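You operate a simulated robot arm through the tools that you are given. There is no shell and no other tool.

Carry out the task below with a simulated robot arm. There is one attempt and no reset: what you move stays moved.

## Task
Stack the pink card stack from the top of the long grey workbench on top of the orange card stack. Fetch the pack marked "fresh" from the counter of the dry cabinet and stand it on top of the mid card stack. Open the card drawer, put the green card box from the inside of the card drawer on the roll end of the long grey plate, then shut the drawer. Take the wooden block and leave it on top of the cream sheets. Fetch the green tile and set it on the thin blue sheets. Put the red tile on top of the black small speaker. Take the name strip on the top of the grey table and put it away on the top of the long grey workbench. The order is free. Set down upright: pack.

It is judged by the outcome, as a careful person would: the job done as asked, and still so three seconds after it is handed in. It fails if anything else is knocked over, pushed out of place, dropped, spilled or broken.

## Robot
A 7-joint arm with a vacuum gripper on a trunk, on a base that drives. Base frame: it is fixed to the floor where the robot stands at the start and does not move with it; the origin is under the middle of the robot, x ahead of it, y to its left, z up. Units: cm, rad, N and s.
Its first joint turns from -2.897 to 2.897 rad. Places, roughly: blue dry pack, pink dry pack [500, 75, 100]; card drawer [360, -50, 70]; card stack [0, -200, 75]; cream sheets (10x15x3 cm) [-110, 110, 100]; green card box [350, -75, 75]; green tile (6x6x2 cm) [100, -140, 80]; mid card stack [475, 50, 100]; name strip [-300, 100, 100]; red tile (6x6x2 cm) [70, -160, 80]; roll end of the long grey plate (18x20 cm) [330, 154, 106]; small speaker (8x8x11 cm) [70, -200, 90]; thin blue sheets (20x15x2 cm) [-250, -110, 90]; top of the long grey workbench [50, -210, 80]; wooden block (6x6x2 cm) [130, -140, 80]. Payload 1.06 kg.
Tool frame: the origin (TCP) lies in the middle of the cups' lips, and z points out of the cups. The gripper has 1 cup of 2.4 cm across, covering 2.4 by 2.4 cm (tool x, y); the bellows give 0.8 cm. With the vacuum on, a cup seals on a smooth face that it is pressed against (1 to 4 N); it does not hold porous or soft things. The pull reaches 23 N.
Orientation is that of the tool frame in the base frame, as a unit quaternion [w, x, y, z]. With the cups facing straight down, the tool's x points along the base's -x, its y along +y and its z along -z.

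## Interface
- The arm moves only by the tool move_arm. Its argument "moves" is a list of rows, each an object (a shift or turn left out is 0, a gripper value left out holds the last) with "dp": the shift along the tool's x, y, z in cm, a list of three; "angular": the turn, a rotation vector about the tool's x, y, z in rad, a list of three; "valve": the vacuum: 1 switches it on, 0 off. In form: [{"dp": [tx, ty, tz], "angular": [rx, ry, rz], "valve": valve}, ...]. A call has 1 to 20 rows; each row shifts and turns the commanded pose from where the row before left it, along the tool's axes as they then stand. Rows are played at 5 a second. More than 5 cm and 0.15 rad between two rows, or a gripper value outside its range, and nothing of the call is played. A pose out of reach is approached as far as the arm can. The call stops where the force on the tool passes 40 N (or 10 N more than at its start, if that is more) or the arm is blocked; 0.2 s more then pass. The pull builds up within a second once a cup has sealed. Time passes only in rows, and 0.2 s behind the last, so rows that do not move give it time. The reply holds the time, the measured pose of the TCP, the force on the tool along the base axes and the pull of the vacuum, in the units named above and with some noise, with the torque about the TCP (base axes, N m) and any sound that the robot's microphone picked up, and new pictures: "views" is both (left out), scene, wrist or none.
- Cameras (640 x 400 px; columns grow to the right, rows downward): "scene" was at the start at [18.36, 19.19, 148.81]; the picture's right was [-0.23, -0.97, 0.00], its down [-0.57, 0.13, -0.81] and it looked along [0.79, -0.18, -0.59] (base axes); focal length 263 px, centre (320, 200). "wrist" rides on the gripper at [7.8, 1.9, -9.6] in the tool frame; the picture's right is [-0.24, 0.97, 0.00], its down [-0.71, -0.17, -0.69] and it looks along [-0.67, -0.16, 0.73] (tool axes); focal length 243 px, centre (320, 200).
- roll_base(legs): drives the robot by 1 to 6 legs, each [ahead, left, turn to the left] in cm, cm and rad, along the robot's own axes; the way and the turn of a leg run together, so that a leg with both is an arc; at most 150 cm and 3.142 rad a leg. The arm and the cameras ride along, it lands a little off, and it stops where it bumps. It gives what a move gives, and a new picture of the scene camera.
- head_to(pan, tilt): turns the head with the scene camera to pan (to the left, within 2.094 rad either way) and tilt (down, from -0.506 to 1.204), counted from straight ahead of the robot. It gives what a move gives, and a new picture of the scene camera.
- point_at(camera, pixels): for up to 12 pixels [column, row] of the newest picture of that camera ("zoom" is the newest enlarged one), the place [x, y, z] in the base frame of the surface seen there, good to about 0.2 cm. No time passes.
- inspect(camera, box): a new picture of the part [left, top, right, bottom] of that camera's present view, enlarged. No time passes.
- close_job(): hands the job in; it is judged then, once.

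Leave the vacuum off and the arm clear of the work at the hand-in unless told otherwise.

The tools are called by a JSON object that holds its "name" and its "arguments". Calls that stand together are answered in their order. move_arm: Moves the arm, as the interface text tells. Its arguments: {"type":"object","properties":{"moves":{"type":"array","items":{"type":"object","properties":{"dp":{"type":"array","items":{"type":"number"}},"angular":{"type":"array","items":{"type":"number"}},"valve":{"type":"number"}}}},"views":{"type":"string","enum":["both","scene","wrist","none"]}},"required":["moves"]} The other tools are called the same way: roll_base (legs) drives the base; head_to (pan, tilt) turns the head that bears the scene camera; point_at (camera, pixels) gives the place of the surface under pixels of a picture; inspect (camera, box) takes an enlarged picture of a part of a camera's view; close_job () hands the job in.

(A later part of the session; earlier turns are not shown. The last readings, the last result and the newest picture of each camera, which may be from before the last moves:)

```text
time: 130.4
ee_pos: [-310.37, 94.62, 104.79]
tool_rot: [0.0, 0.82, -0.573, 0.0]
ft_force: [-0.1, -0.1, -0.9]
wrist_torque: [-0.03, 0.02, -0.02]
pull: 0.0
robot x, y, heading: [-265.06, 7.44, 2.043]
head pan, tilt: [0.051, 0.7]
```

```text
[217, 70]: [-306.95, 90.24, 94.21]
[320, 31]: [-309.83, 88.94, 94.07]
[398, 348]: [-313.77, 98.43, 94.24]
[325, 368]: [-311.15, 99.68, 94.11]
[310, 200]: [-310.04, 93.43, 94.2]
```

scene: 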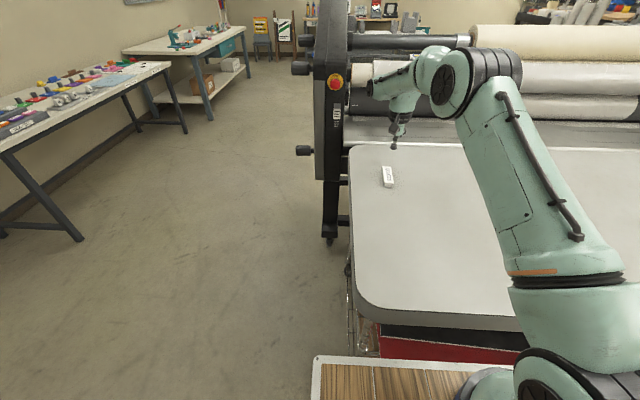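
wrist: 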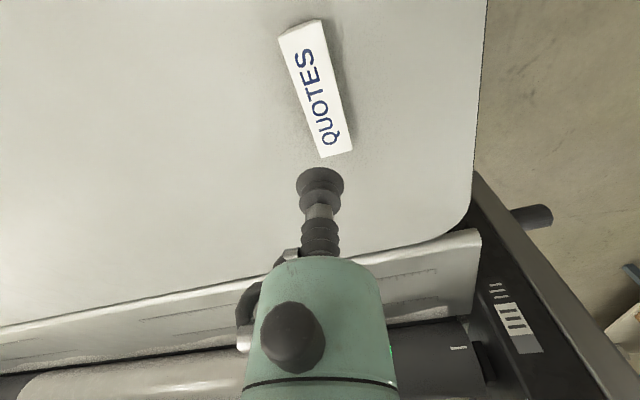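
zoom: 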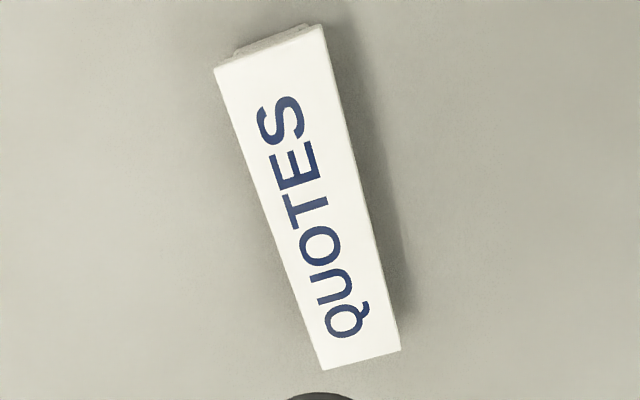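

Centre (-310.4, 94.3). I descend with vacuum on.

{"name": "move_arm", "arguments": {"moves": [{"dp": [0.26, 0.16, 4]}, {"dp": [0, 0, 4], "valve": 1}, {"dp": [0, 0, 1.8]}, {"dp": [0, 0, 0.6]}, {"dp": [0, 0, 0.4]}, {"dp": [0, 0, 0]}, {"dp": [0, 0, 0]}], "views": "wrist"}}

```text
time: 132.0
ee_pos: [-310.44, 94.33, 94.1]
tool_rot: [0.0, 0.82, -0.572, -0.001]
ft_force: [-2.5, 3.5, 10.2]
wrist_torque: [-0.01, -0.05, -0.01]
pull: 23.0
robot x, y, heading: [-265.04, 7.02, 2.041]
head pan, tilt: [0.051, 0.7]
```

wrist: 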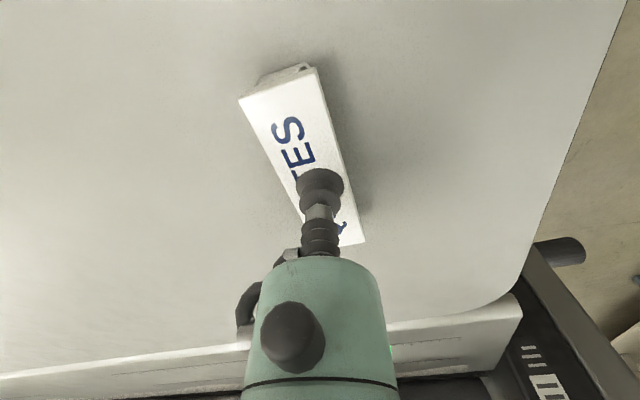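

Sealed (23 N). I lift 18 cm and pull the arm back, then back the base away.

{"name": "move_arm", "arguments": {"moves": [{"dp": [0, 0, -1]}, {"dp": [0, 0, -3]}, {"dp": [0, 0, -4]}, {"dp": [0, 0, -4]}, {"dp": [0, 0, -4]}, {"dp": [0, 0, -3]}, {"dp": [4.6, -0.8, 0]}, {"dp": [4.6, -0.8, 0]}, {"dp": [4.6, -0.8, 0]}, {"dp": [4.6, -0.8, 0]}, {"dp": [4.6, -0.8, 0]}, {"dp": [4.6, -0.8, 0]}, {"dp": [4.6, -0.8, 0]}, {"dp": [0, 0, 0]}], "views": "both"}}

```text
time: 135.0
ee_pos: [-294.1, 65.96, 112.84]
tool_rot: [0.001, 0.82, -0.572, -0.001]
ft_force: [0.0, 0.4, -1.8]
wrist_torque: [-0.01, 0.03, 0.0]
pull: 23.4
robot x, y, heading: [-264.85, 7.88, 2.042]
head pan, tilt: [0.051, 0.7]
```

scene: 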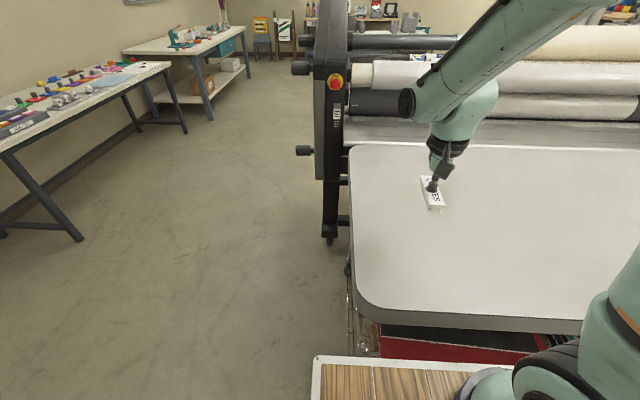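
wrist: 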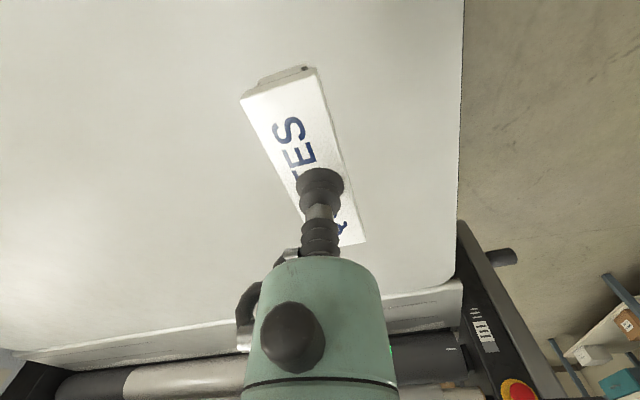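

Strip held. I slide right along the table, back out to open floor, then turn to face the workbench again.

{"name": "roll_base", "arguments": {"legs": [[-8, 0, 0], [0, -100, 0], [-90, 0, 0], [0, 0, 3.12]]}}

```text
time: 152.5
ee_pos: [-103.3, -91.94, 112.78]
tool_rot: [0.0, 0.576, 0.817, 0.0]
ft_force: [-0.6, 0.1, 0.5]
wrist_torque: [-0.04, 0.0, 0.02]
pull: 22.9
robot x, y, heading: [-131.49, -33.51, -1.109]
head pan, tilt: [0.051, 0.7]
```

scene: 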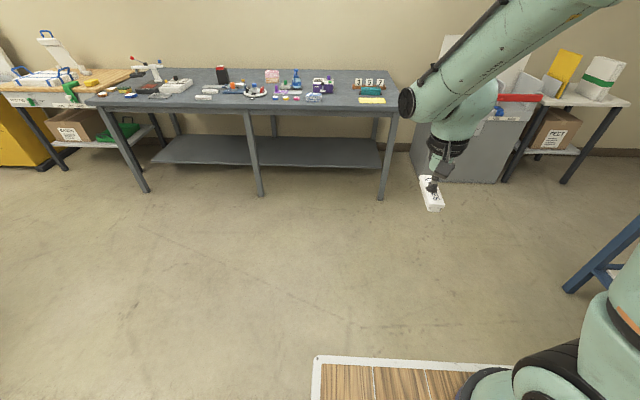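

Clear floor ahead. I drive diagonally to the front of the bench near the tiles.

{"name": "roll_base", "arguments": {"legs": [[0, 0, -0.01], [50, 80, 0], [68, 77, 0]]}}

{"name": "head_to", "arguments": {"pan": 0.15, "tilt": 0.7}}

```text
time: 162.6
ee_pos: [86.98, -130.03, 112.68]
tool_rot: [0.0, 0.587, 0.809, 0.0]
ft_force: [1.2, -0.6, -1.7]
wrist_torque: [0.0, 0.01, 0.01]
pull: 23.0
robot x, y, heading: [60.17, -70.72, -1.135]
head pan, tilt: [0.051, 0.7]
```

scene: 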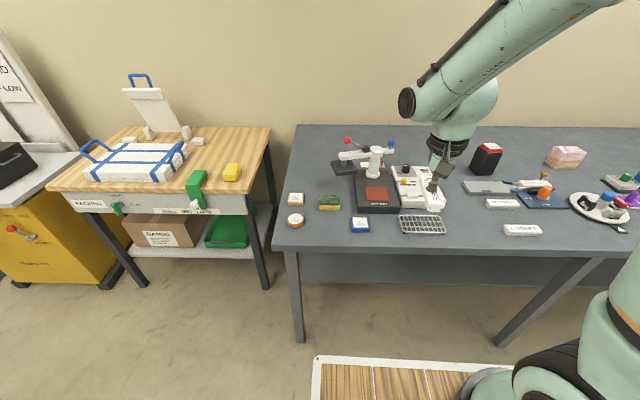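

```text
time: 163.2
ee_pos: [86.9, -130.08, 112.71]
tool_rot: [-0.001, 0.587, 0.81, 0.001]
ft_force: [-0.2, -0.7, -0.7]
wrist_torque: [-0.01, 0.01, 0.0]
pull: 22.6
robot x, y, heading: [60.25, -70.33, -1.137]
head pan, tilt: [0.15, 0.7]
```

scene: 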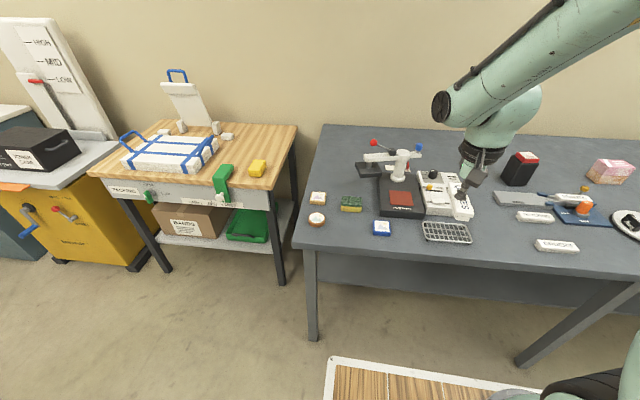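

I check the free spot between the rack (450, 232) and the other strips (515–575, 215–245).

{"name": "inspect", "arguments": {"camera": "scene", "box": [410, 170, 600, 280]}}

```text
3.37 times, centred on (505, 225) of scene
```

zoom: 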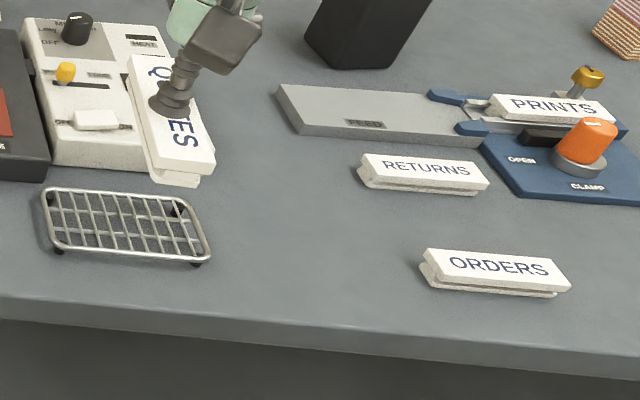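

{"name": "point_at", "arguments": {"camera": "zoom", "pixels": [[208, 262], [205, 225], [358, 180], [425, 280], [290, 135], [300, 220], [290, 300], [230, 180]]}}

```text
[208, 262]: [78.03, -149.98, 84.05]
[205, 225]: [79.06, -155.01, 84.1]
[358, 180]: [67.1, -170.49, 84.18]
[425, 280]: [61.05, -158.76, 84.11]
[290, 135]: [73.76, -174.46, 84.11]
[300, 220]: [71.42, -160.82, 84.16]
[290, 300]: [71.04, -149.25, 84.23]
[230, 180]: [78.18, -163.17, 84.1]
```

The spot (71.4, -160.8) is free with ≥7 cm around. I carry the strip above it and lower toward z≈87.

{"name": "move_arm", "arguments": {"moves": [{"dp": [-3.05, -3.04, 0]}, {"dp": [-3.05, -3.04, 0]}, {"dp": [-3.05, -3.04, 0]}, {"dp": [-3.05, -3.04, 0]}, {"dp": [-3.05, -3.04, 0]}, {"dp": [-3.05, -3.04, 0]}, {"dp": [-3.05, -3.04, 0]}, {"dp": [-3.05, -3.04, 0]}, {"dp": [0, 0, 5]}, {"dp": [0, 0, 5]}, {"dp": [0, 0, 5]}, {"dp": [0, 0, 0]}], "views": "both"}}

```text
time: 165.8
ee_pos: [71.35, -161.0, 97.94]
tool_rot: [0.0, 0.587, 0.81, 0.0]
ft_force: [0.3, 0.3, 0.7]
wrist_torque: [0.02, -0.01, 0.02]
pull: 22.3
robot x, y, heading: [60.23, -71.17, -1.135]
head pan, tilt: [0.15, 0.7]
```

scene: 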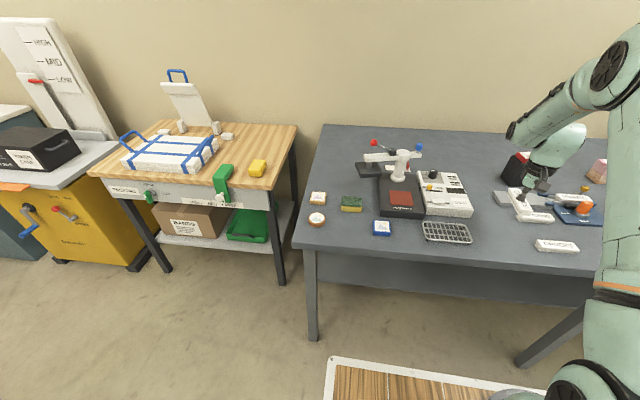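
wrist: 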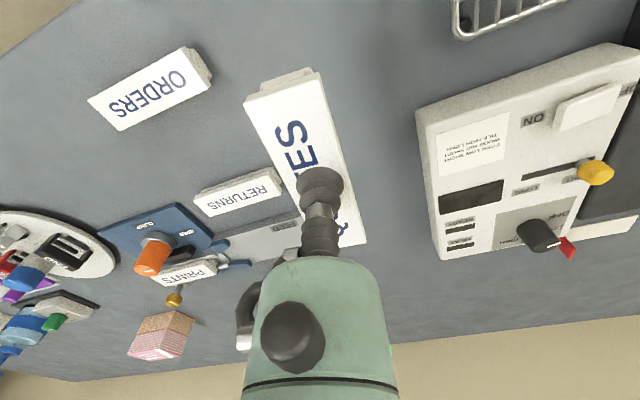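

On target. Lower to just above contact.

{"name": "move_arm", "arguments": {"moves": [{"dp": [0, 0, 4]}, {"dp": [0, 0, 4]}, {"dp": [0, 0, 2.5]}, {"dp": [0, 0, 0.8]}, {"dp": [0, 0, 0.3]}, {"dp": [0, 0, 0]}], "views": "wrist"}}

```text
time: 167.2
ee_pos: [71.45, -160.92, 86.23]
tool_rot: [0.001, 0.587, 0.809, -0.001]
ft_force: [0.1, 0.0, -0.2]
wrist_torque: [-0.02, 0.01, 0.05]
pull: 22.3
robot x, y, heading: [60.16, -70.54, -1.131]
head pan, tilt: [0.15, 0.7]
```

wrist: 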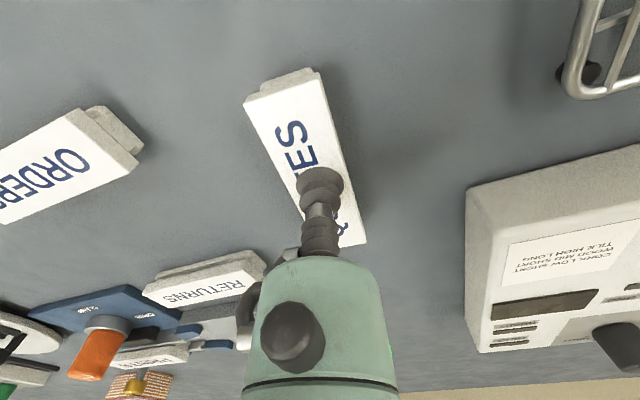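

{"name": "move_arm", "arguments": {"moves": [{"dp": [0, 0, 0.15]}, {"dp": [0, 0, 0]}], "views": "none"}}

```text
time: 167.8
ee_pos: [71.39, -160.93, 86.16]
tool_rot: [0.0, 0.588, 0.809, 0.0]
ft_force: [0.0, 0.2, 0.2]
wrist_torque: [0.0, -0.01, -0.01]
pull: 23.1
robot x, y, heading: [59.92, -70.94, -1.129]
head pan, tilt: [0.15, 0.7]
```

{"name": "move_arm", "arguments": {"moves": [{"dp": [0, 0, 0.15]}, {"dp": [0, 0, 0]}], "views": "none"}}

```text
time: 168.4
ee_pos: [71.52, -160.75, 86.08]
tool_rot: [0.001, 0.587, 0.81, 0.0]
ft_force: [0.7, 1.2, 11.2]
wrist_torque: [0.01, -0.01, 0.0]
pull: 23.3
robot x, y, heading: [59.91, -70.65, -1.138]
head pan, tilt: [0.15, 0.7]
```

Contact (11 N). I ease, release and rise.

{"name": "move_arm", "arguments": {"moves": [{"dp": [0, 0, -0.15], "valve": 0}, {"dp": [0, 0, 0]}, {"dp": [0, 0, 0]}, {"dp": [0, 0, 0]}, {"dp": [0, 0, -0.4]}, {"dp": [0, 0, -1]}, {"dp": [0, 0, -4]}, {"dp": [0, 0, -5]}, {"dp": [0, 0, -5]}, {"dp": [0, 0, -5]}, {"dp": [0, 0, -5]}], "views": "both"}}

```text
time: 170.8
ee_pos: [71.48, -161.06, 111.45]
tool_rot: [0.001, 0.587, 0.81, 0.0]
ft_force: [-0.5, 0.1, -0.8]
wrist_torque: [0.0, 0.03, 0.02]
pull: 0.0
robot x, y, heading: [60.12, -70.63, -1.137]
head pan, tilt: [0.15, 0.7]
```

scene: 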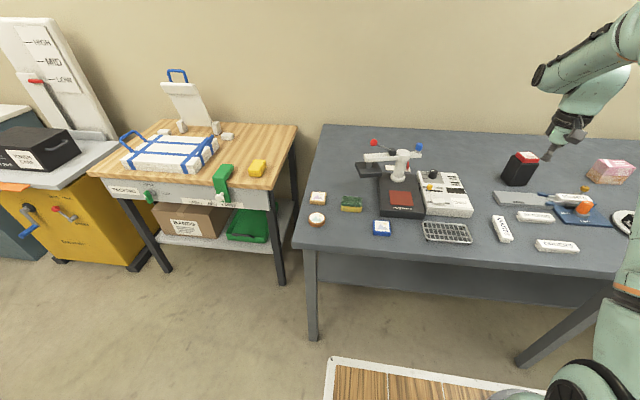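
wrist: 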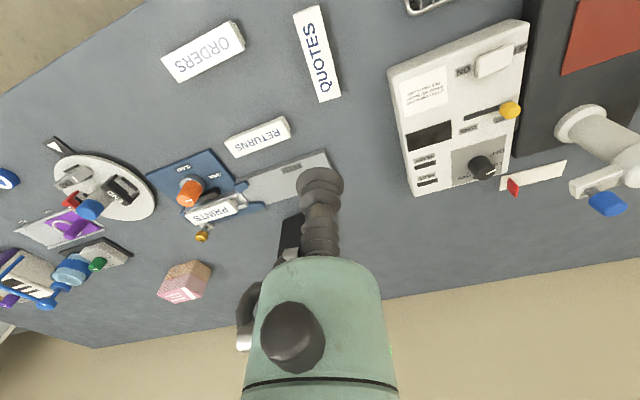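

Strip is down neatly. Next the wooden block at scene (317, 198). I retract a little and drive 22 cm left.

{"name": "move_arm", "arguments": {"moves": [{"dp": [5, 0, 0]}, {"dp": [5, 0, 0]}, {"dp": [5, 0, 0]}], "views": "none"}}

{"name": "roll_base", "arguments": {"legs": [[0, 22, 0]]}}

{"name": "inspect", "arguments": {"camera": "scene", "box": [330, 170, 490, 260]}}

```text
time: 171.7
ee_pos: [66.86, -146.41, 111.32]
tool_rot: [0.0, 0.587, 0.81, 0.0]
ft_force: [0.1, -0.2, 0.3]
wrist_torque: [-0.01, -0.02, 0.0]
pull: 0.1
robot x, y, heading: [59.62, -70.64, -1.137]
head pan, tilt: [0.15, 0.7]
```

```text
time: 173.3
ee_pos: [86.8, -137.17, 111.27]
tool_rot: [0.0, 0.586, 0.81, 0.001]
ft_force: [-0.6, 0.3, -0.4]
wrist_torque: [0.01, 0.0, -0.03]
pull: 0.0
robot x, y, heading: [80.19, -61.51, -1.133]
head pan, tilt: [0.15, 0.7]
```

scene: 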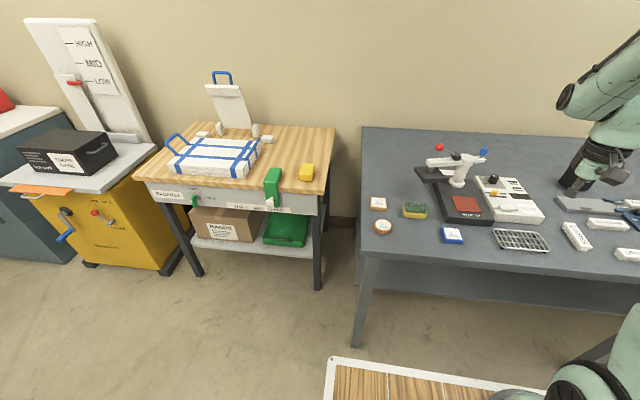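

```text
4.00 times, centred on (410, 215) of scene
```

zoom: 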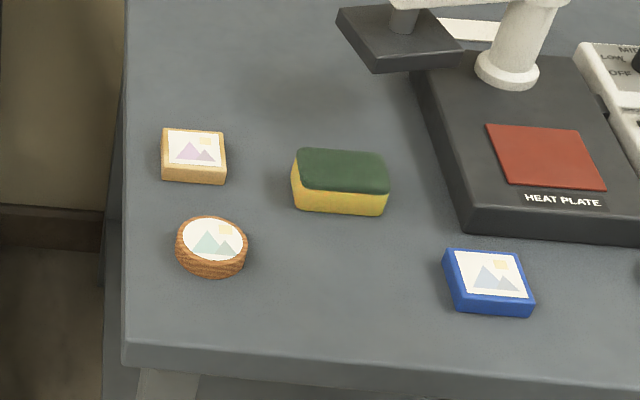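

The square wooden block is at zoom (194, 148). I read its top corners.

{"name": "inspect", "arguments": {"camera": "scene", "box": [362, 193, 397, 220]}}

```text
14.81 times, centred on (380, 206) of scene
```

zoom: 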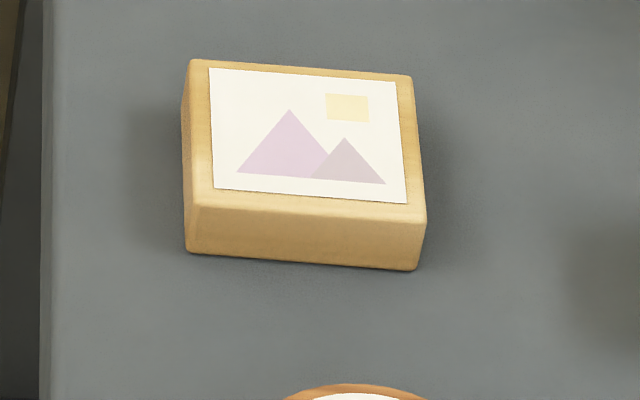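

{"name": "point_at", "arguments": {"camera": "zoom", "pixels": [[193, 63], [408, 78], [422, 218], [196, 203], [305, 140]]}}

```text
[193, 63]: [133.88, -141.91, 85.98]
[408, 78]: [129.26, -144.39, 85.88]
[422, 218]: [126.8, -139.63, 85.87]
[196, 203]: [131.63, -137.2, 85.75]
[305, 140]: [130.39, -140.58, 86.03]
```

Wooden block centre (130.4, -140.8), top z 86. I move above it, staying in front of the press boom.

{"name": "move_arm", "arguments": {"moves": [{"dp": [-1.71, 4.02, 0]}, {"dp": [-1.71, 4.02, 0]}, {"dp": [-1.71, 4.02, 0]}, {"dp": [-1.71, 4.02, 0]}, {"dp": [-1.71, 4.02, 0]}, {"dp": [-1.71, 4.02, 0]}, {"dp": [-1.71, 4.02, 0]}, {"dp": [-1.71, 4.02, 0]}, {"dp": [-1.71, 4.02, 0]}, {"dp": [-1.71, 4.02, 0]}, {"dp": [0, 0, 5]}, {"dp": [0, 0, 5]}, {"dp": [0, 0, 0]}], "views": "both"}}

```text
time: 176.1
ee_pos: [130.41, -140.93, 101.31]
tool_rot: [0.001, 0.586, 0.81, 0.0]
ft_force: [0.0, 0.1, 0.7]
wrist_torque: [0.06, 0.01, -0.01]
pull: 0.1
robot x, y, heading: [79.64, -61.34, -1.137]
head pan, tilt: [0.15, 0.7]
```

scene: 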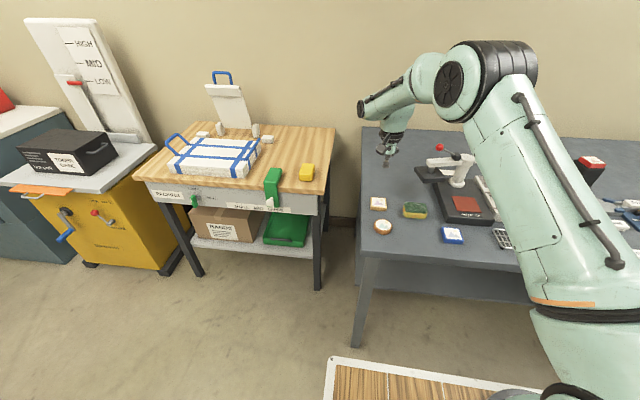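
wrist: 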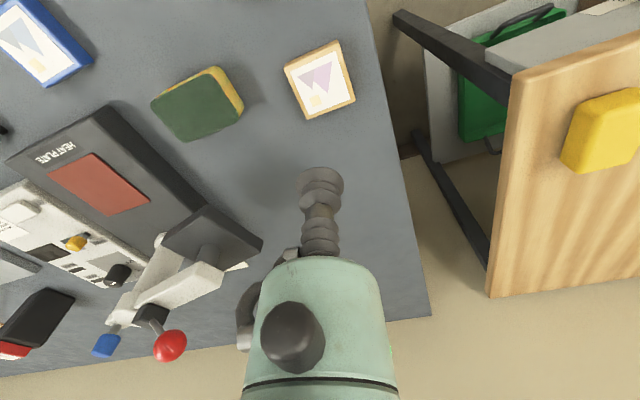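

Right above. I go down with vacuum on.

{"name": "move_arm", "arguments": {"moves": [{"dp": [-0.15, 0, 4]}, {"dp": [0, 0, 4]}, {"dp": [0, 0, 4], "valve": 1}, {"dp": [0, 0, 2]}, {"dp": [0, 0, 1]}, {"dp": [0, 0, 0.5]}, {"dp": [0, 0, 0]}, {"dp": [0, 0, 0]}], "views": "wrist"}}

```text
time: 177.9
ee_pos: [130.37, -140.93, 85.74]
tool_rot: [0.001, 0.587, 0.81, -0.001]
ft_force: [0.7, 0.6, 1.2]
wrist_torque: [0.03, 0.01, -0.02]
pull: 23.2
robot x, y, heading: [79.81, -61.29, -1.137]
head pan, tilt: [0.15, 0.7]
```

wrist: 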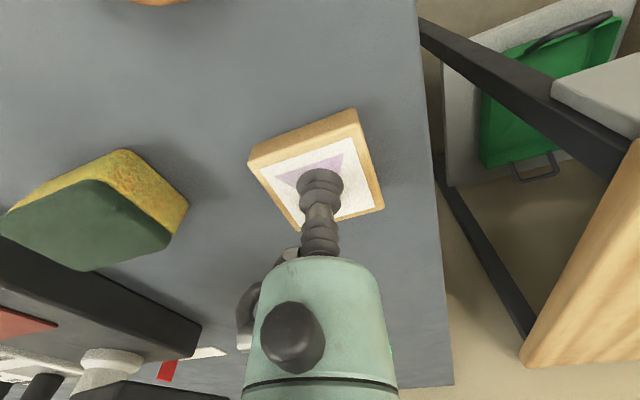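

Sealed. I lift 27 cm and draw the arm straight back off the bench.

{"name": "move_arm", "arguments": {"moves": [{"dp": [0, 0, -1]}, {"dp": [0, 0, -3]}, {"dp": [0, 0, -4]}, {"dp": [0, 0, -4]}, {"dp": [0, 0, -5]}, {"dp": [0, 0, -5]}, {"dp": [0, 0, -5]}, {"dp": [4.7, 0, 0]}, {"dp": [4.7, 0, 0]}, {"dp": [4.7, 0, 0]}, {"dp": [4.7, 0, 0]}, {"dp": [4.7, 0, 0]}, {"dp": [4.7, 0, 0]}, {"dp": [0, 0, 0]}], "views": "both"}}

```text
time: 180.9
ee_pos: [121.72, -113.99, 112.78]
tool_rot: [0.0, 0.587, 0.81, -0.001]
ft_force: [-0.5, 0.2, -0.7]
wrist_torque: [0.01, 0.0, 0.0]
pull: 22.8
robot x, y, heading: [80.28, -61.48, -1.132]
head pan, tilt: [0.15, 0.7]
```

scene: 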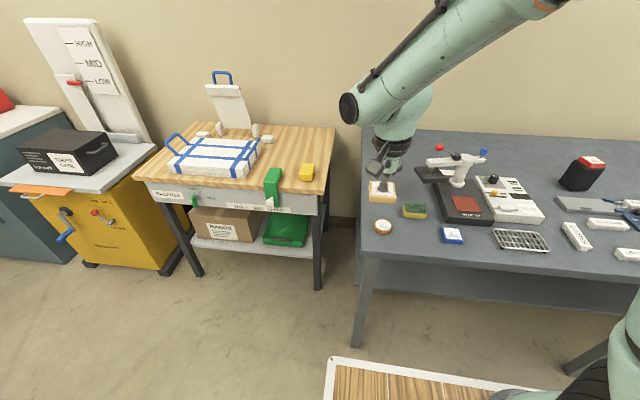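
wrist: 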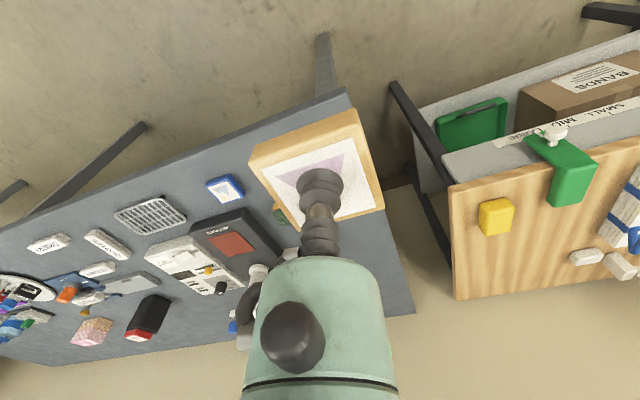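

Block held. I slide right, back away from the bench and turn round toward the cutter tray with the cream sheets.

{"name": "roll_base", "arguments": {"legs": [[0, -80, 0], [-55, 0, 0], [0, 0, 3.13]]}}

{"name": "head_to", "arguments": {"pan": 0.0, "tilt": 0.5}}

```text
time: 195.3
ee_pos: [-57.02, 6.7, 112.93]
tool_rot: [-0.001, 0.809, -0.588, 0.0]
ft_force: [0.3, 0.0, -0.5]
wrist_torque: [-0.01, -0.01, -0.01]
pull: 22.6
robot x, y, heading: [-15.23, -45.94, 2.01]
head pan, tilt: [0.15, 0.7]
```

scene: 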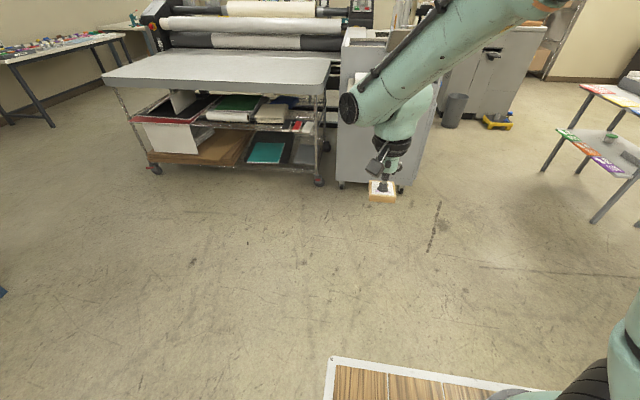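

```text
time: 196.1
ee_pos: [-57.07, 6.63, 112.93]
tool_rot: [0.0, 0.809, -0.588, 0.0]
ft_force: [-0.1, -0.6, -0.5]
wrist_torque: [-0.02, -0.02, 0.0]
pull: 23.5
robot x, y, heading: [-15.34, -45.98, 2.005]
head pan, tilt: [0.0, 0.499]
```

scene: 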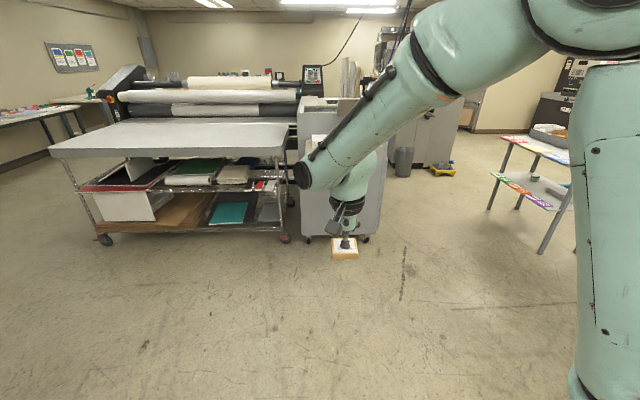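

The arm hides the tray. I turn the robot 0.4 rad right so that the tray comes into the left of the view.

{"name": "roll_base", "arguments": {"legs": [[0, 0, -0.4]]}}

{"name": "head_to", "arguments": {"pan": 0.4, "tilt": 0.45}}

```text
time: 197.7
ee_pos: [-33.33, 18.63, 112.96]
tool_rot: [-0.001, -0.678, 0.735, 0.001]
ft_force: [1.1, 0.2, -0.7]
wrist_torque: [0.0, 0.01, -0.03]
pull: 22.3
robot x, y, heading: [-15.44, -45.8, 1.608]
head pan, tilt: [0.0, 0.499]
```

scene: 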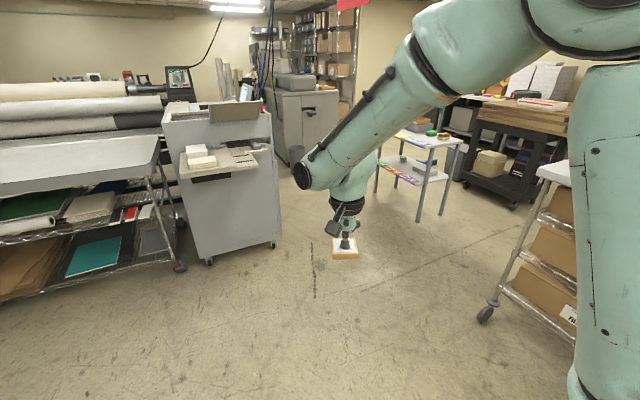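

```text
time: 198.5
ee_pos: [-33.38, 18.53, 112.92]
tool_rot: [0.0, -0.678, 0.735, 0.0]
ft_force: [-0.7, -0.2, 0.5]
wrist_torque: [-0.03, 0.0, -0.01]
pull: 22.9
robot x, y, heading: [-15.44, -45.93, 1.613]
head pan, tilt: [0.4, 0.45]
```

scene: 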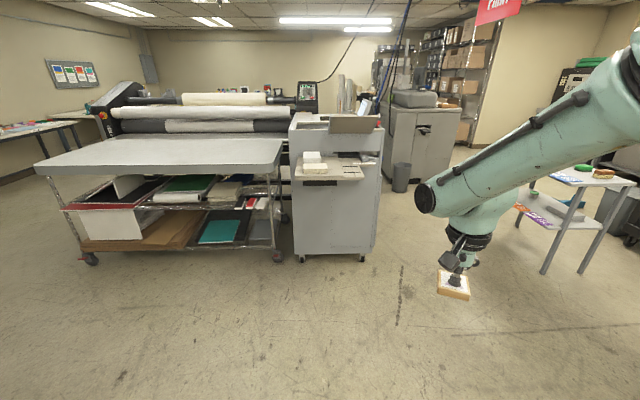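

Now the tray with the two sheet stacks is visible at (330, 165). I zoom there.

{"name": "inspect", "arguments": {"camera": "scene", "box": [280, 130, 390, 200]}}

{"name": "point_at", "arguments": {"camera": "scene", "pixels": [[312, 157], [314, 167], [335, 162], [365, 163], [300, 177], [362, 178], [330, 180], [330, 210], [300, 255], [380, 200], [345, 145]]}}

```text
5.71 times, centred on (335, 165) of scene
```

zoom: 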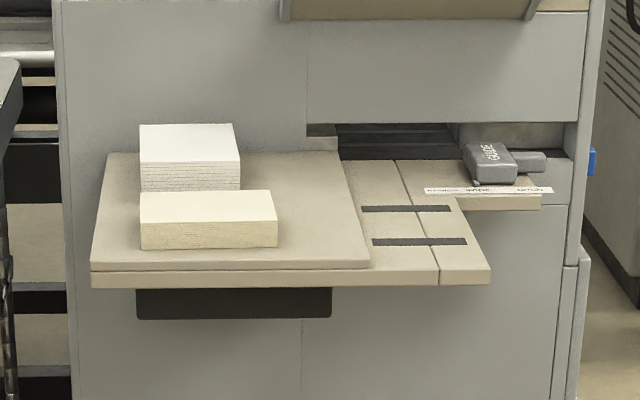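

```text
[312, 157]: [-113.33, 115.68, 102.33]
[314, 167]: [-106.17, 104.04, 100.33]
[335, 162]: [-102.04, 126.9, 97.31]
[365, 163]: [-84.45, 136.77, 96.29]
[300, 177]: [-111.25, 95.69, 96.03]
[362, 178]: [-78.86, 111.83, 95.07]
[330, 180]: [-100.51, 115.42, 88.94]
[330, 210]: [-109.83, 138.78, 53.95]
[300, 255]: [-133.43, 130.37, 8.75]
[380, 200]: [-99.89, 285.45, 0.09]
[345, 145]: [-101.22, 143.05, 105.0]
```

The cream stack is the front one at zoom (207, 215); the white one is behind it. I measure its top.

{"name": "point_at", "arguments": {"camera": "zoom", "pixels": [[143, 194], [268, 193], [274, 219], [143, 223], [205, 207], [143, 126], [236, 156], [190, 140], [92, 265], [370, 262], [487, 280]]}}

```text
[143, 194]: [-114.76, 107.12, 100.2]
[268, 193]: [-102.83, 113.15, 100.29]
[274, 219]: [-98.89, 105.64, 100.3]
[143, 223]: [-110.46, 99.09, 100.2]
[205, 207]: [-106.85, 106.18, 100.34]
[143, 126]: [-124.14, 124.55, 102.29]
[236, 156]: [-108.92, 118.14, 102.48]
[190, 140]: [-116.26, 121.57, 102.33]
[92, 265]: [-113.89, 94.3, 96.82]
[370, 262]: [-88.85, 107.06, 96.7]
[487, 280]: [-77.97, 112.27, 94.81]
```

Cream stack centre ≈ (-106.7, 106.2), top z≈100.25. I turn to face the tray squarely and drive to reach.

{"name": "roll_base", "arguments": {"legs": [[0, 0, 0.42], [60, 22, 0], [25, 0, 0]]}}

{"name": "head_to", "arguments": {"pan": 0.1, "tilt": 0.55}}

```text
time: 204.8
ee_pos: [-115.43, 73.62, 112.91]
tool_rot: [0.001, 0.815, -0.579, 0.0]
ft_force: [0.9, 0.6, -0.1]
wrist_torque: [-0.01, 0.0, -0.03]
pull: 22.2
robot x, y, heading: [-72.62, 21.67, 2.027]
head pan, tilt: [0.4, 0.45]
```

scene: 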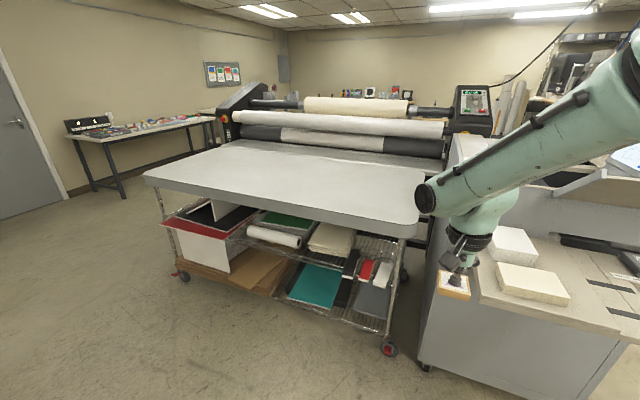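

```text
time: 205.6
ee_pos: [-115.39, 73.52, 113.14]
tool_rot: [0.0, 0.815, -0.58, 0.0]
ft_force: [0.3, 0.7, -0.3]
wrist_torque: [-0.01, 0.02, -0.02]
pull: 23.0
robot x, y, heading: [-72.73, 21.63, 2.027]
head pan, tilt: [0.099, 0.55]
```

scene: 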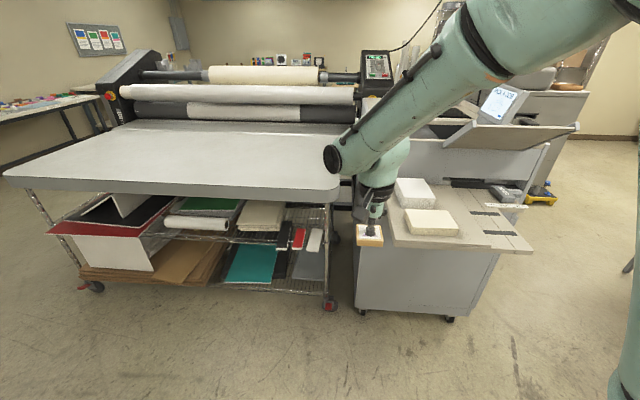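

I zoom on the cream stack at (430, 222) for its final coordinates.

{"name": "inspect", "arguments": {"camera": "scene", "box": [380, 170, 500, 250]}}

```text
5.00 times, centred on (440, 210) of scene
```

zoom: 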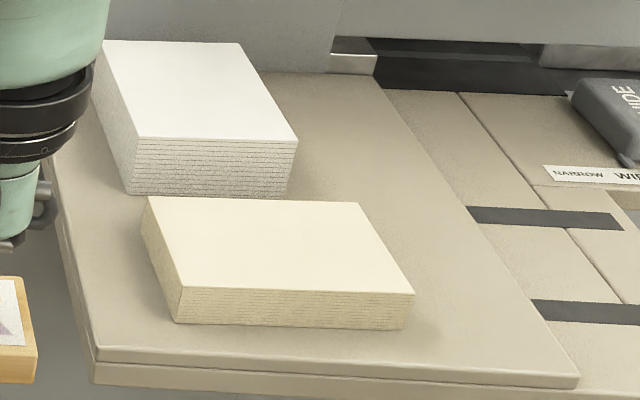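

{"name": "point_at", "arguments": {"camera": "zoom", "pixels": [[150, 200], [355, 206], [411, 290], [183, 285], [270, 245], [296, 138], [240, 100]]}}

```text
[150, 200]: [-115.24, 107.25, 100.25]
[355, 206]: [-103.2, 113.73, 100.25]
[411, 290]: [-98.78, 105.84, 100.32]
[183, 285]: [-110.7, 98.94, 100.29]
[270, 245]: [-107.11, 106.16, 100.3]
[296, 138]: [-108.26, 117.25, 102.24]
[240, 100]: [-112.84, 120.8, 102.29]
```

Cream centre (-107.0, 106.4). I carry the block over it and lower partway.

{"name": "move_arm", "arguments": {"moves": [{"dp": [-3.54, -2.34, 0]}, {"dp": [-3.54, -2.34, 0]}, {"dp": [-3.54, -2.34, 0]}, {"dp": [-3.54, -2.34, 0]}, {"dp": [-3.54, -2.34, 0]}, {"dp": [-3.54, -2.34, 0]}, {"dp": [-3.54, -2.34, 0]}, {"dp": [-3.54, -2.34, 0]}, {"dp": [0, 0, 3]}, {"dp": [0, 0, 0]}], "views": "both"}}

```text
time: 207.8
ee_pos: [-107.31, 106.21, 109.95]
tool_rot: [-0.001, 0.815, -0.58, 0.0]
ft_force: [0.9, 0.4, -0.2]
wrist_torque: [-0.02, 0.0, -0.01]
pull: 23.1
robot x, y, heading: [-72.78, 21.66, 2.029]
head pan, tilt: [0.099, 0.55]
```

scene: 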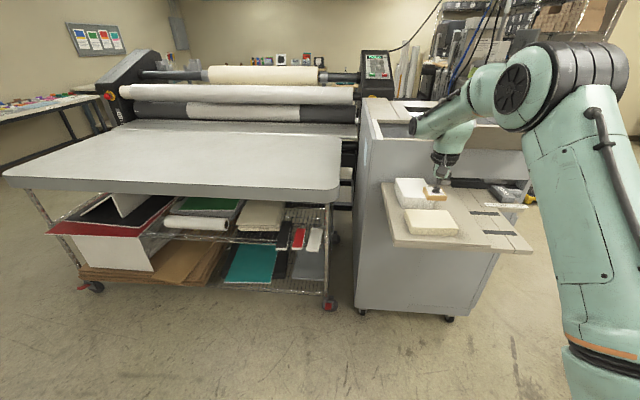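
wrist: 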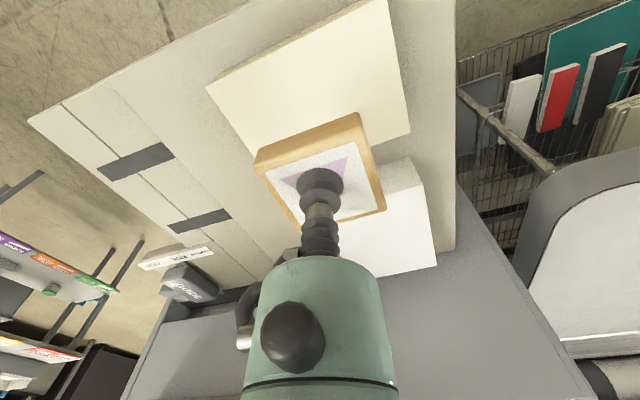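

Aligned. I lower to just above contact.

{"name": "move_arm", "arguments": {"moves": [{"dp": [0, -0.35, 4]}, {"dp": [0, 0, 2.5]}, {"dp": [0, 0, 1]}, {"dp": [0, 0, 0.2]}, {"dp": [0, 0, 0]}], "views": "wrist"}}

```text
time: 209.0
ee_pos: [-106.74, 106.49, 102.24]
tool_rot: [0.0, 0.815, -0.579, 0.0]
ft_force: [-0.2, 0.5, -1.1]
wrist_torque: [0.02, 0.0, -0.01]
pull: 22.8
robot x, y, heading: [-72.63, 21.98, 2.021]
head pan, tilt: [0.099, 0.55]
```

wrist: 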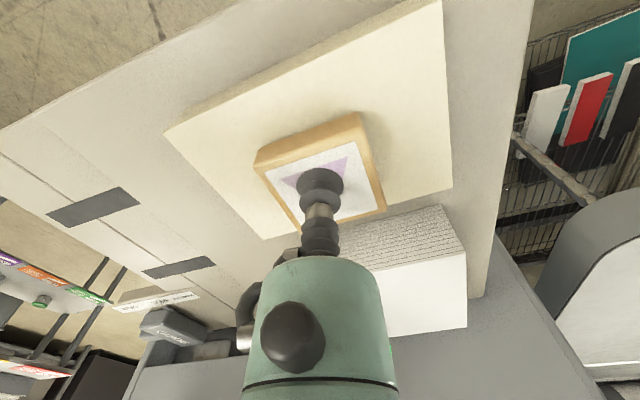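

{"name": "move_arm", "arguments": {"moves": [{"dp": [0, 0, 0.15]}, {"dp": [0, 0, 0]}], "views": "none"}}

```text
time: 209.6
ee_pos: [-106.8, 106.5, 102.15]
tool_rot: [0.0, 0.816, -0.578, 0.0]
ft_force: [1.0, 0.7, -0.1]
wrist_torque: [0.02, 0.01, -0.01]
pull: 22.5
robot x, y, heading: [-72.52, 22.14, 2.029]
head pan, tilt: [0.099, 0.55]
```

{"name": "move_arm", "arguments": {"moves": [{"dp": [0, 0, 0.12]}, {"dp": [0, 0, 0]}], "views": "none"}}

```text
time: 210.2
ee_pos: [-106.71, 106.62, 101.95]
tool_rot: [0.0, 0.815, -0.579, 0.001]
ft_force: [0.3, -0.1, 0.6]
wrist_torque: [-0.01, 0.0, 0.0]
pull: 23.0
robot x, y, heading: [-72.47, 21.81, 2.025]
head pan, tilt: [0.099, 0.55]
```

Touching (force turned positive). One more small press, then release and rise.

{"name": "move_arm", "arguments": {"moves": [{"dp": [0, 0, 0.08]}, {"dp": [0, 0, 0], "valve": 0}, {"dp": [0, 0, 0]}, {"dp": [0, 0, 0]}, {"dp": [0, 0, 0]}, {"dp": [0, 0, -0.4]}, {"dp": [0, 0, -1]}, {"dp": [0, 0, -4]}, {"dp": [0, 0, -4]}, {"dp": [3, 0, -3]}, {"dp": [4.5, 1, 0]}, {"dp": [4.5, 1, 0]}, {"dp": [4.5, 1, 0]}, {"dp": [4.5, 1, 0]}, {"dp": [4.5, 1, 0]}], "views": "both"}}

```text
time: 213.4
ee_pos: [-102.85, 80.64, 114.29]
tool_rot: [0.0, 0.815, -0.58, 0.0]
ft_force: [-0.5, 0.3, 0.2]
wrist_torque: [-0.04, 0.01, -0.02]
pull: 0.1
robot x, y, heading: [-73.07, 21.93, 2.029]
head pan, tilt: [0.099, 0.55]
```

scene: 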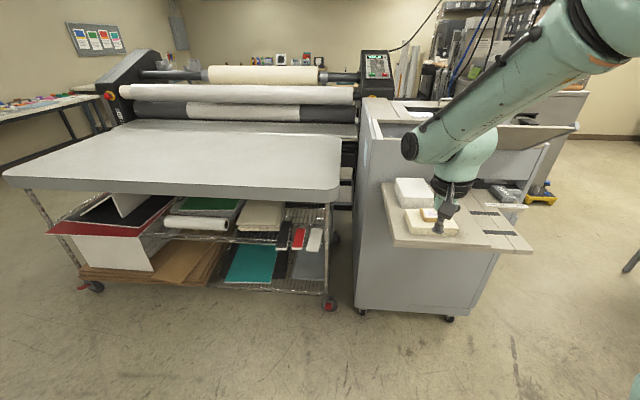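
wrist: 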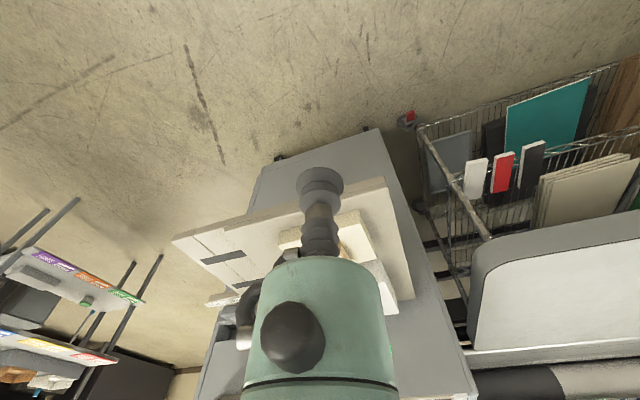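

I check that the block sits on the cream sheets.

{"name": "inspect", "arguments": {"camera": "scene", "box": [380, 170, 500, 250]}}

```text
5.00 times, centred on (440, 210) of scene
```

zoom: 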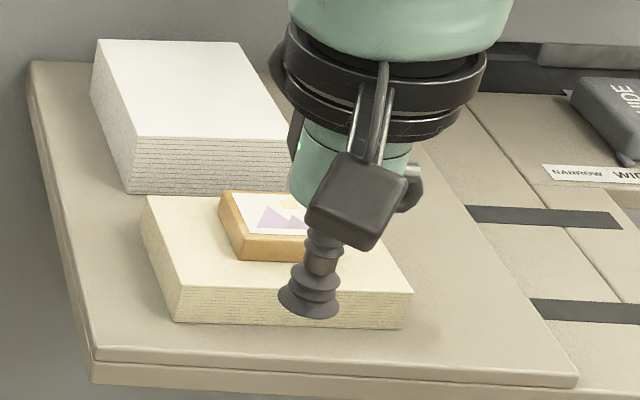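

The wooden block sits on the cream sheets. Next the east side: I back out, turn to heading 0, and look.

{"name": "roll_base", "arguments": {"legs": [[-60, 0, 0], [0, 0, -2.03], [40, -30, 0]]}}

{"name": "head_to", "arguments": {"pan": 0.1, "tilt": 0.35}}

```text
time: 224.2
ee_pos: [59.18, -62.46, 114.28]
tool_rot: [0.0, 0.066, 0.998, 0.0]
ft_force: [-0.1, -0.4, 0.0]
wrist_torque: [0.01, 0.0, 0.02]
pull: 0.0
robot x, y, heading: [-7.08, -62.64, -0.014]
head pan, tilt: [0.099, 0.55]
```

scene: 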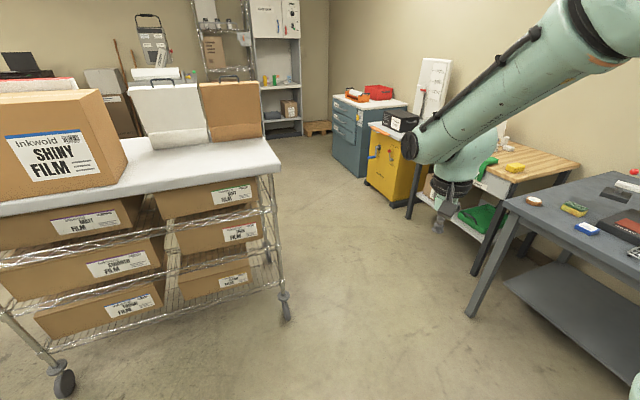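

```text
time: 224.9
ee_pos: [59.27, -62.33, 114.21]
tool_rot: [0.0, 0.066, 0.998, 0.0]
ft_force: [0.4, -0.2, -0.7]
wrist_torque: [0.03, 0.01, 0.04]
pull: 0.0
robot x, y, heading: [-6.7, -62.87, -0.015]
head pan, tilt: [0.099, 0.351]
```

scene: 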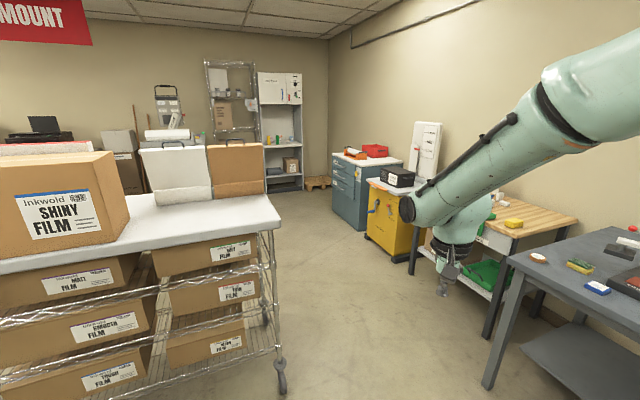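

I map the corridor: cart corner, bench corner, yellow cabinet, blue-grey drawer unit, dry cabinet.

{"name": "point_at", "arguments": {"camera": "scene", "pixels": [[277, 215], [282, 388], [510, 262], [488, 385], [412, 272], [400, 262], [360, 228], [335, 165], [362, 175], [280, 145], [265, 205], [372, 190]]}}

{"name": "inspect", "arguments": {"camera": "scene", "box": [190, 50, 450, 260]}}

```text
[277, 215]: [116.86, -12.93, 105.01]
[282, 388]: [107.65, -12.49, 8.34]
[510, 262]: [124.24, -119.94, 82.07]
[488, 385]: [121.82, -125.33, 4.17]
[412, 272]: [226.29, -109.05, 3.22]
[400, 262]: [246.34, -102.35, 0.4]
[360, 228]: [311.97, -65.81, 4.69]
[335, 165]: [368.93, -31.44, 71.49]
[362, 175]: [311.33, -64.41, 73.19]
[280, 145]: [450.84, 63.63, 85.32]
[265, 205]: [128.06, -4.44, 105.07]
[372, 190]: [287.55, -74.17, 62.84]
```

```text
1.90 times, centred on (320, 155) of scene
```

zoom: 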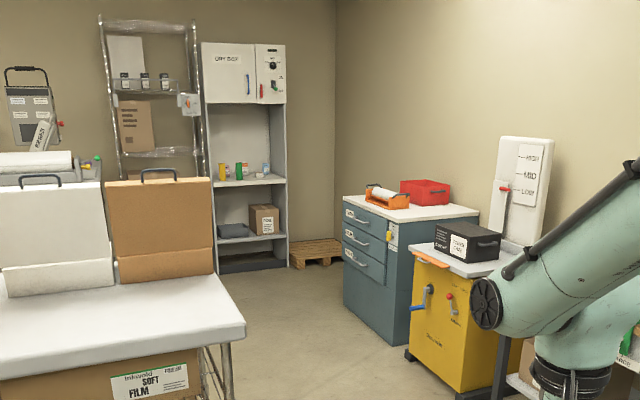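

The corridor between cart and bench is about 1 m wide; my line y≈-62 is central. I drive 190 cm ahead.

{"name": "roll_base", "arguments": {"legs": [[0, 0, 0.015], [130, 0, 0], [60, 0, 0]]}}

{"name": "head_to", "arguments": {"pan": 0.3, "tilt": 0.4}}

```text
time: 234.8
ee_pos: [249.09, -60.32, 114.3]
tool_rot: [0.0, 0.06, 0.998, 0.0]
ft_force: [-0.6, -0.8, -0.6]
wrist_torque: [-0.01, 0.03, -0.04]
pull: 0.1
robot x, y, heading: [182.96, -61.33, 0.006]
head pan, tilt: [0.099, 0.351]
```

scene: 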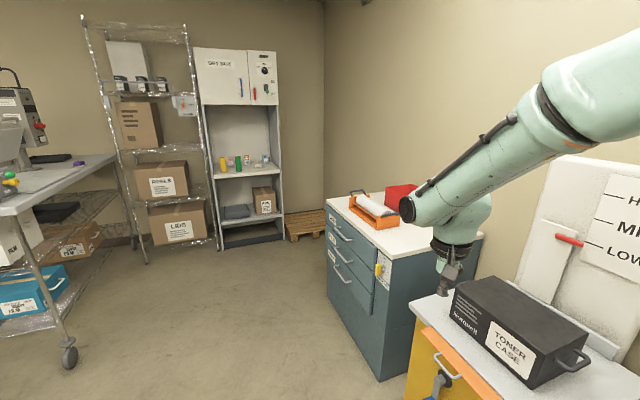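

```text
time: 235.5
ee_pos: [249.14, -60.38, 114.21]
tool_rot: [0.0, 0.06, 0.998, 0.0]
ft_force: [-0.2, -0.1, 0.1]
wrist_torque: [0.02, 0.0, -0.01]
pull: 0.0
robot x, y, heading: [182.81, -61.86, -0.002]
head pan, tilt: [0.3, 0.4]
```

scene: 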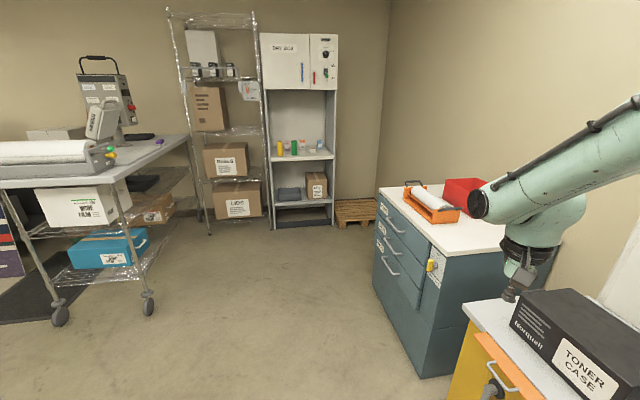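

I now see the grey table at left with a roll, the dry cabinet, and the blue drawer unit at right. I zoom on each.

{"name": "inspect", "arguments": {"camera": "scene", "box": [360, 160, 520, 280]}}

{"name": "inspect", "arguments": {"camera": "scene", "box": [250, 120, 350, 220]}}

{"name": "inspect", "arguments": {"camera": "scene", "box": [0, 50, 200, 200]}}

{"name": "point_at", "arguments": {"camera": "scene", "pixels": [[50, 150], [100, 160], [150, 145], [20, 180], [185, 140], [305, 155], [280, 148], [295, 148], [317, 145], [390, 225], [383, 200], [430, 260]]}}

```text
3.33 times, centred on (440, 220) of scene
```

zoom: 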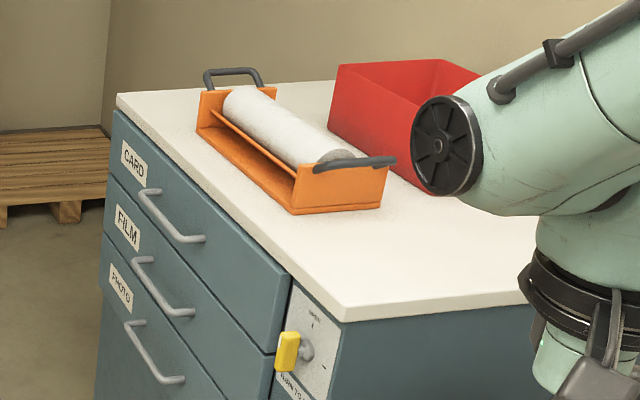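

```text
4.00 times, centred on (300, 170) of scene
```

zoom: 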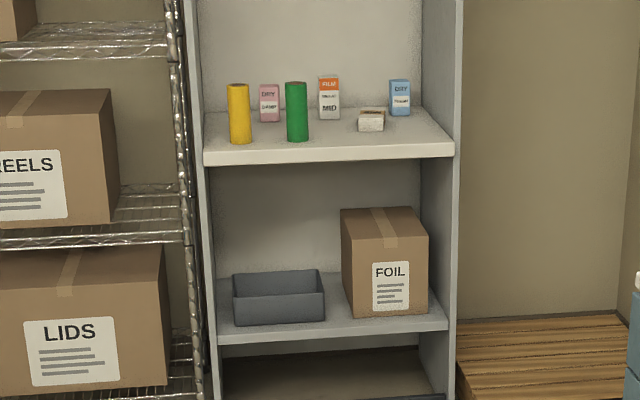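

```text
2.67 times, centred on (100, 125) of scene
```

zoom: 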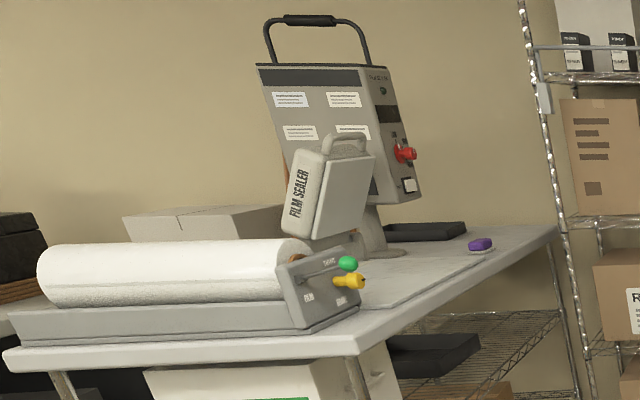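

```text
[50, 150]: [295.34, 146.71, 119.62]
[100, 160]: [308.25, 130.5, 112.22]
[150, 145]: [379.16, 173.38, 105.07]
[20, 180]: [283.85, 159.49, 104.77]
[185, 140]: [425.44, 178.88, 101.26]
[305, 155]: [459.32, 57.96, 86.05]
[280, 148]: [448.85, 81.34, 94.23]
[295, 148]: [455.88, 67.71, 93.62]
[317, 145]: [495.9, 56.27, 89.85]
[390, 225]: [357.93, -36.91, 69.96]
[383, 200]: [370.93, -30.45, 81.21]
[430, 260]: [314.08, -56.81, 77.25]
```

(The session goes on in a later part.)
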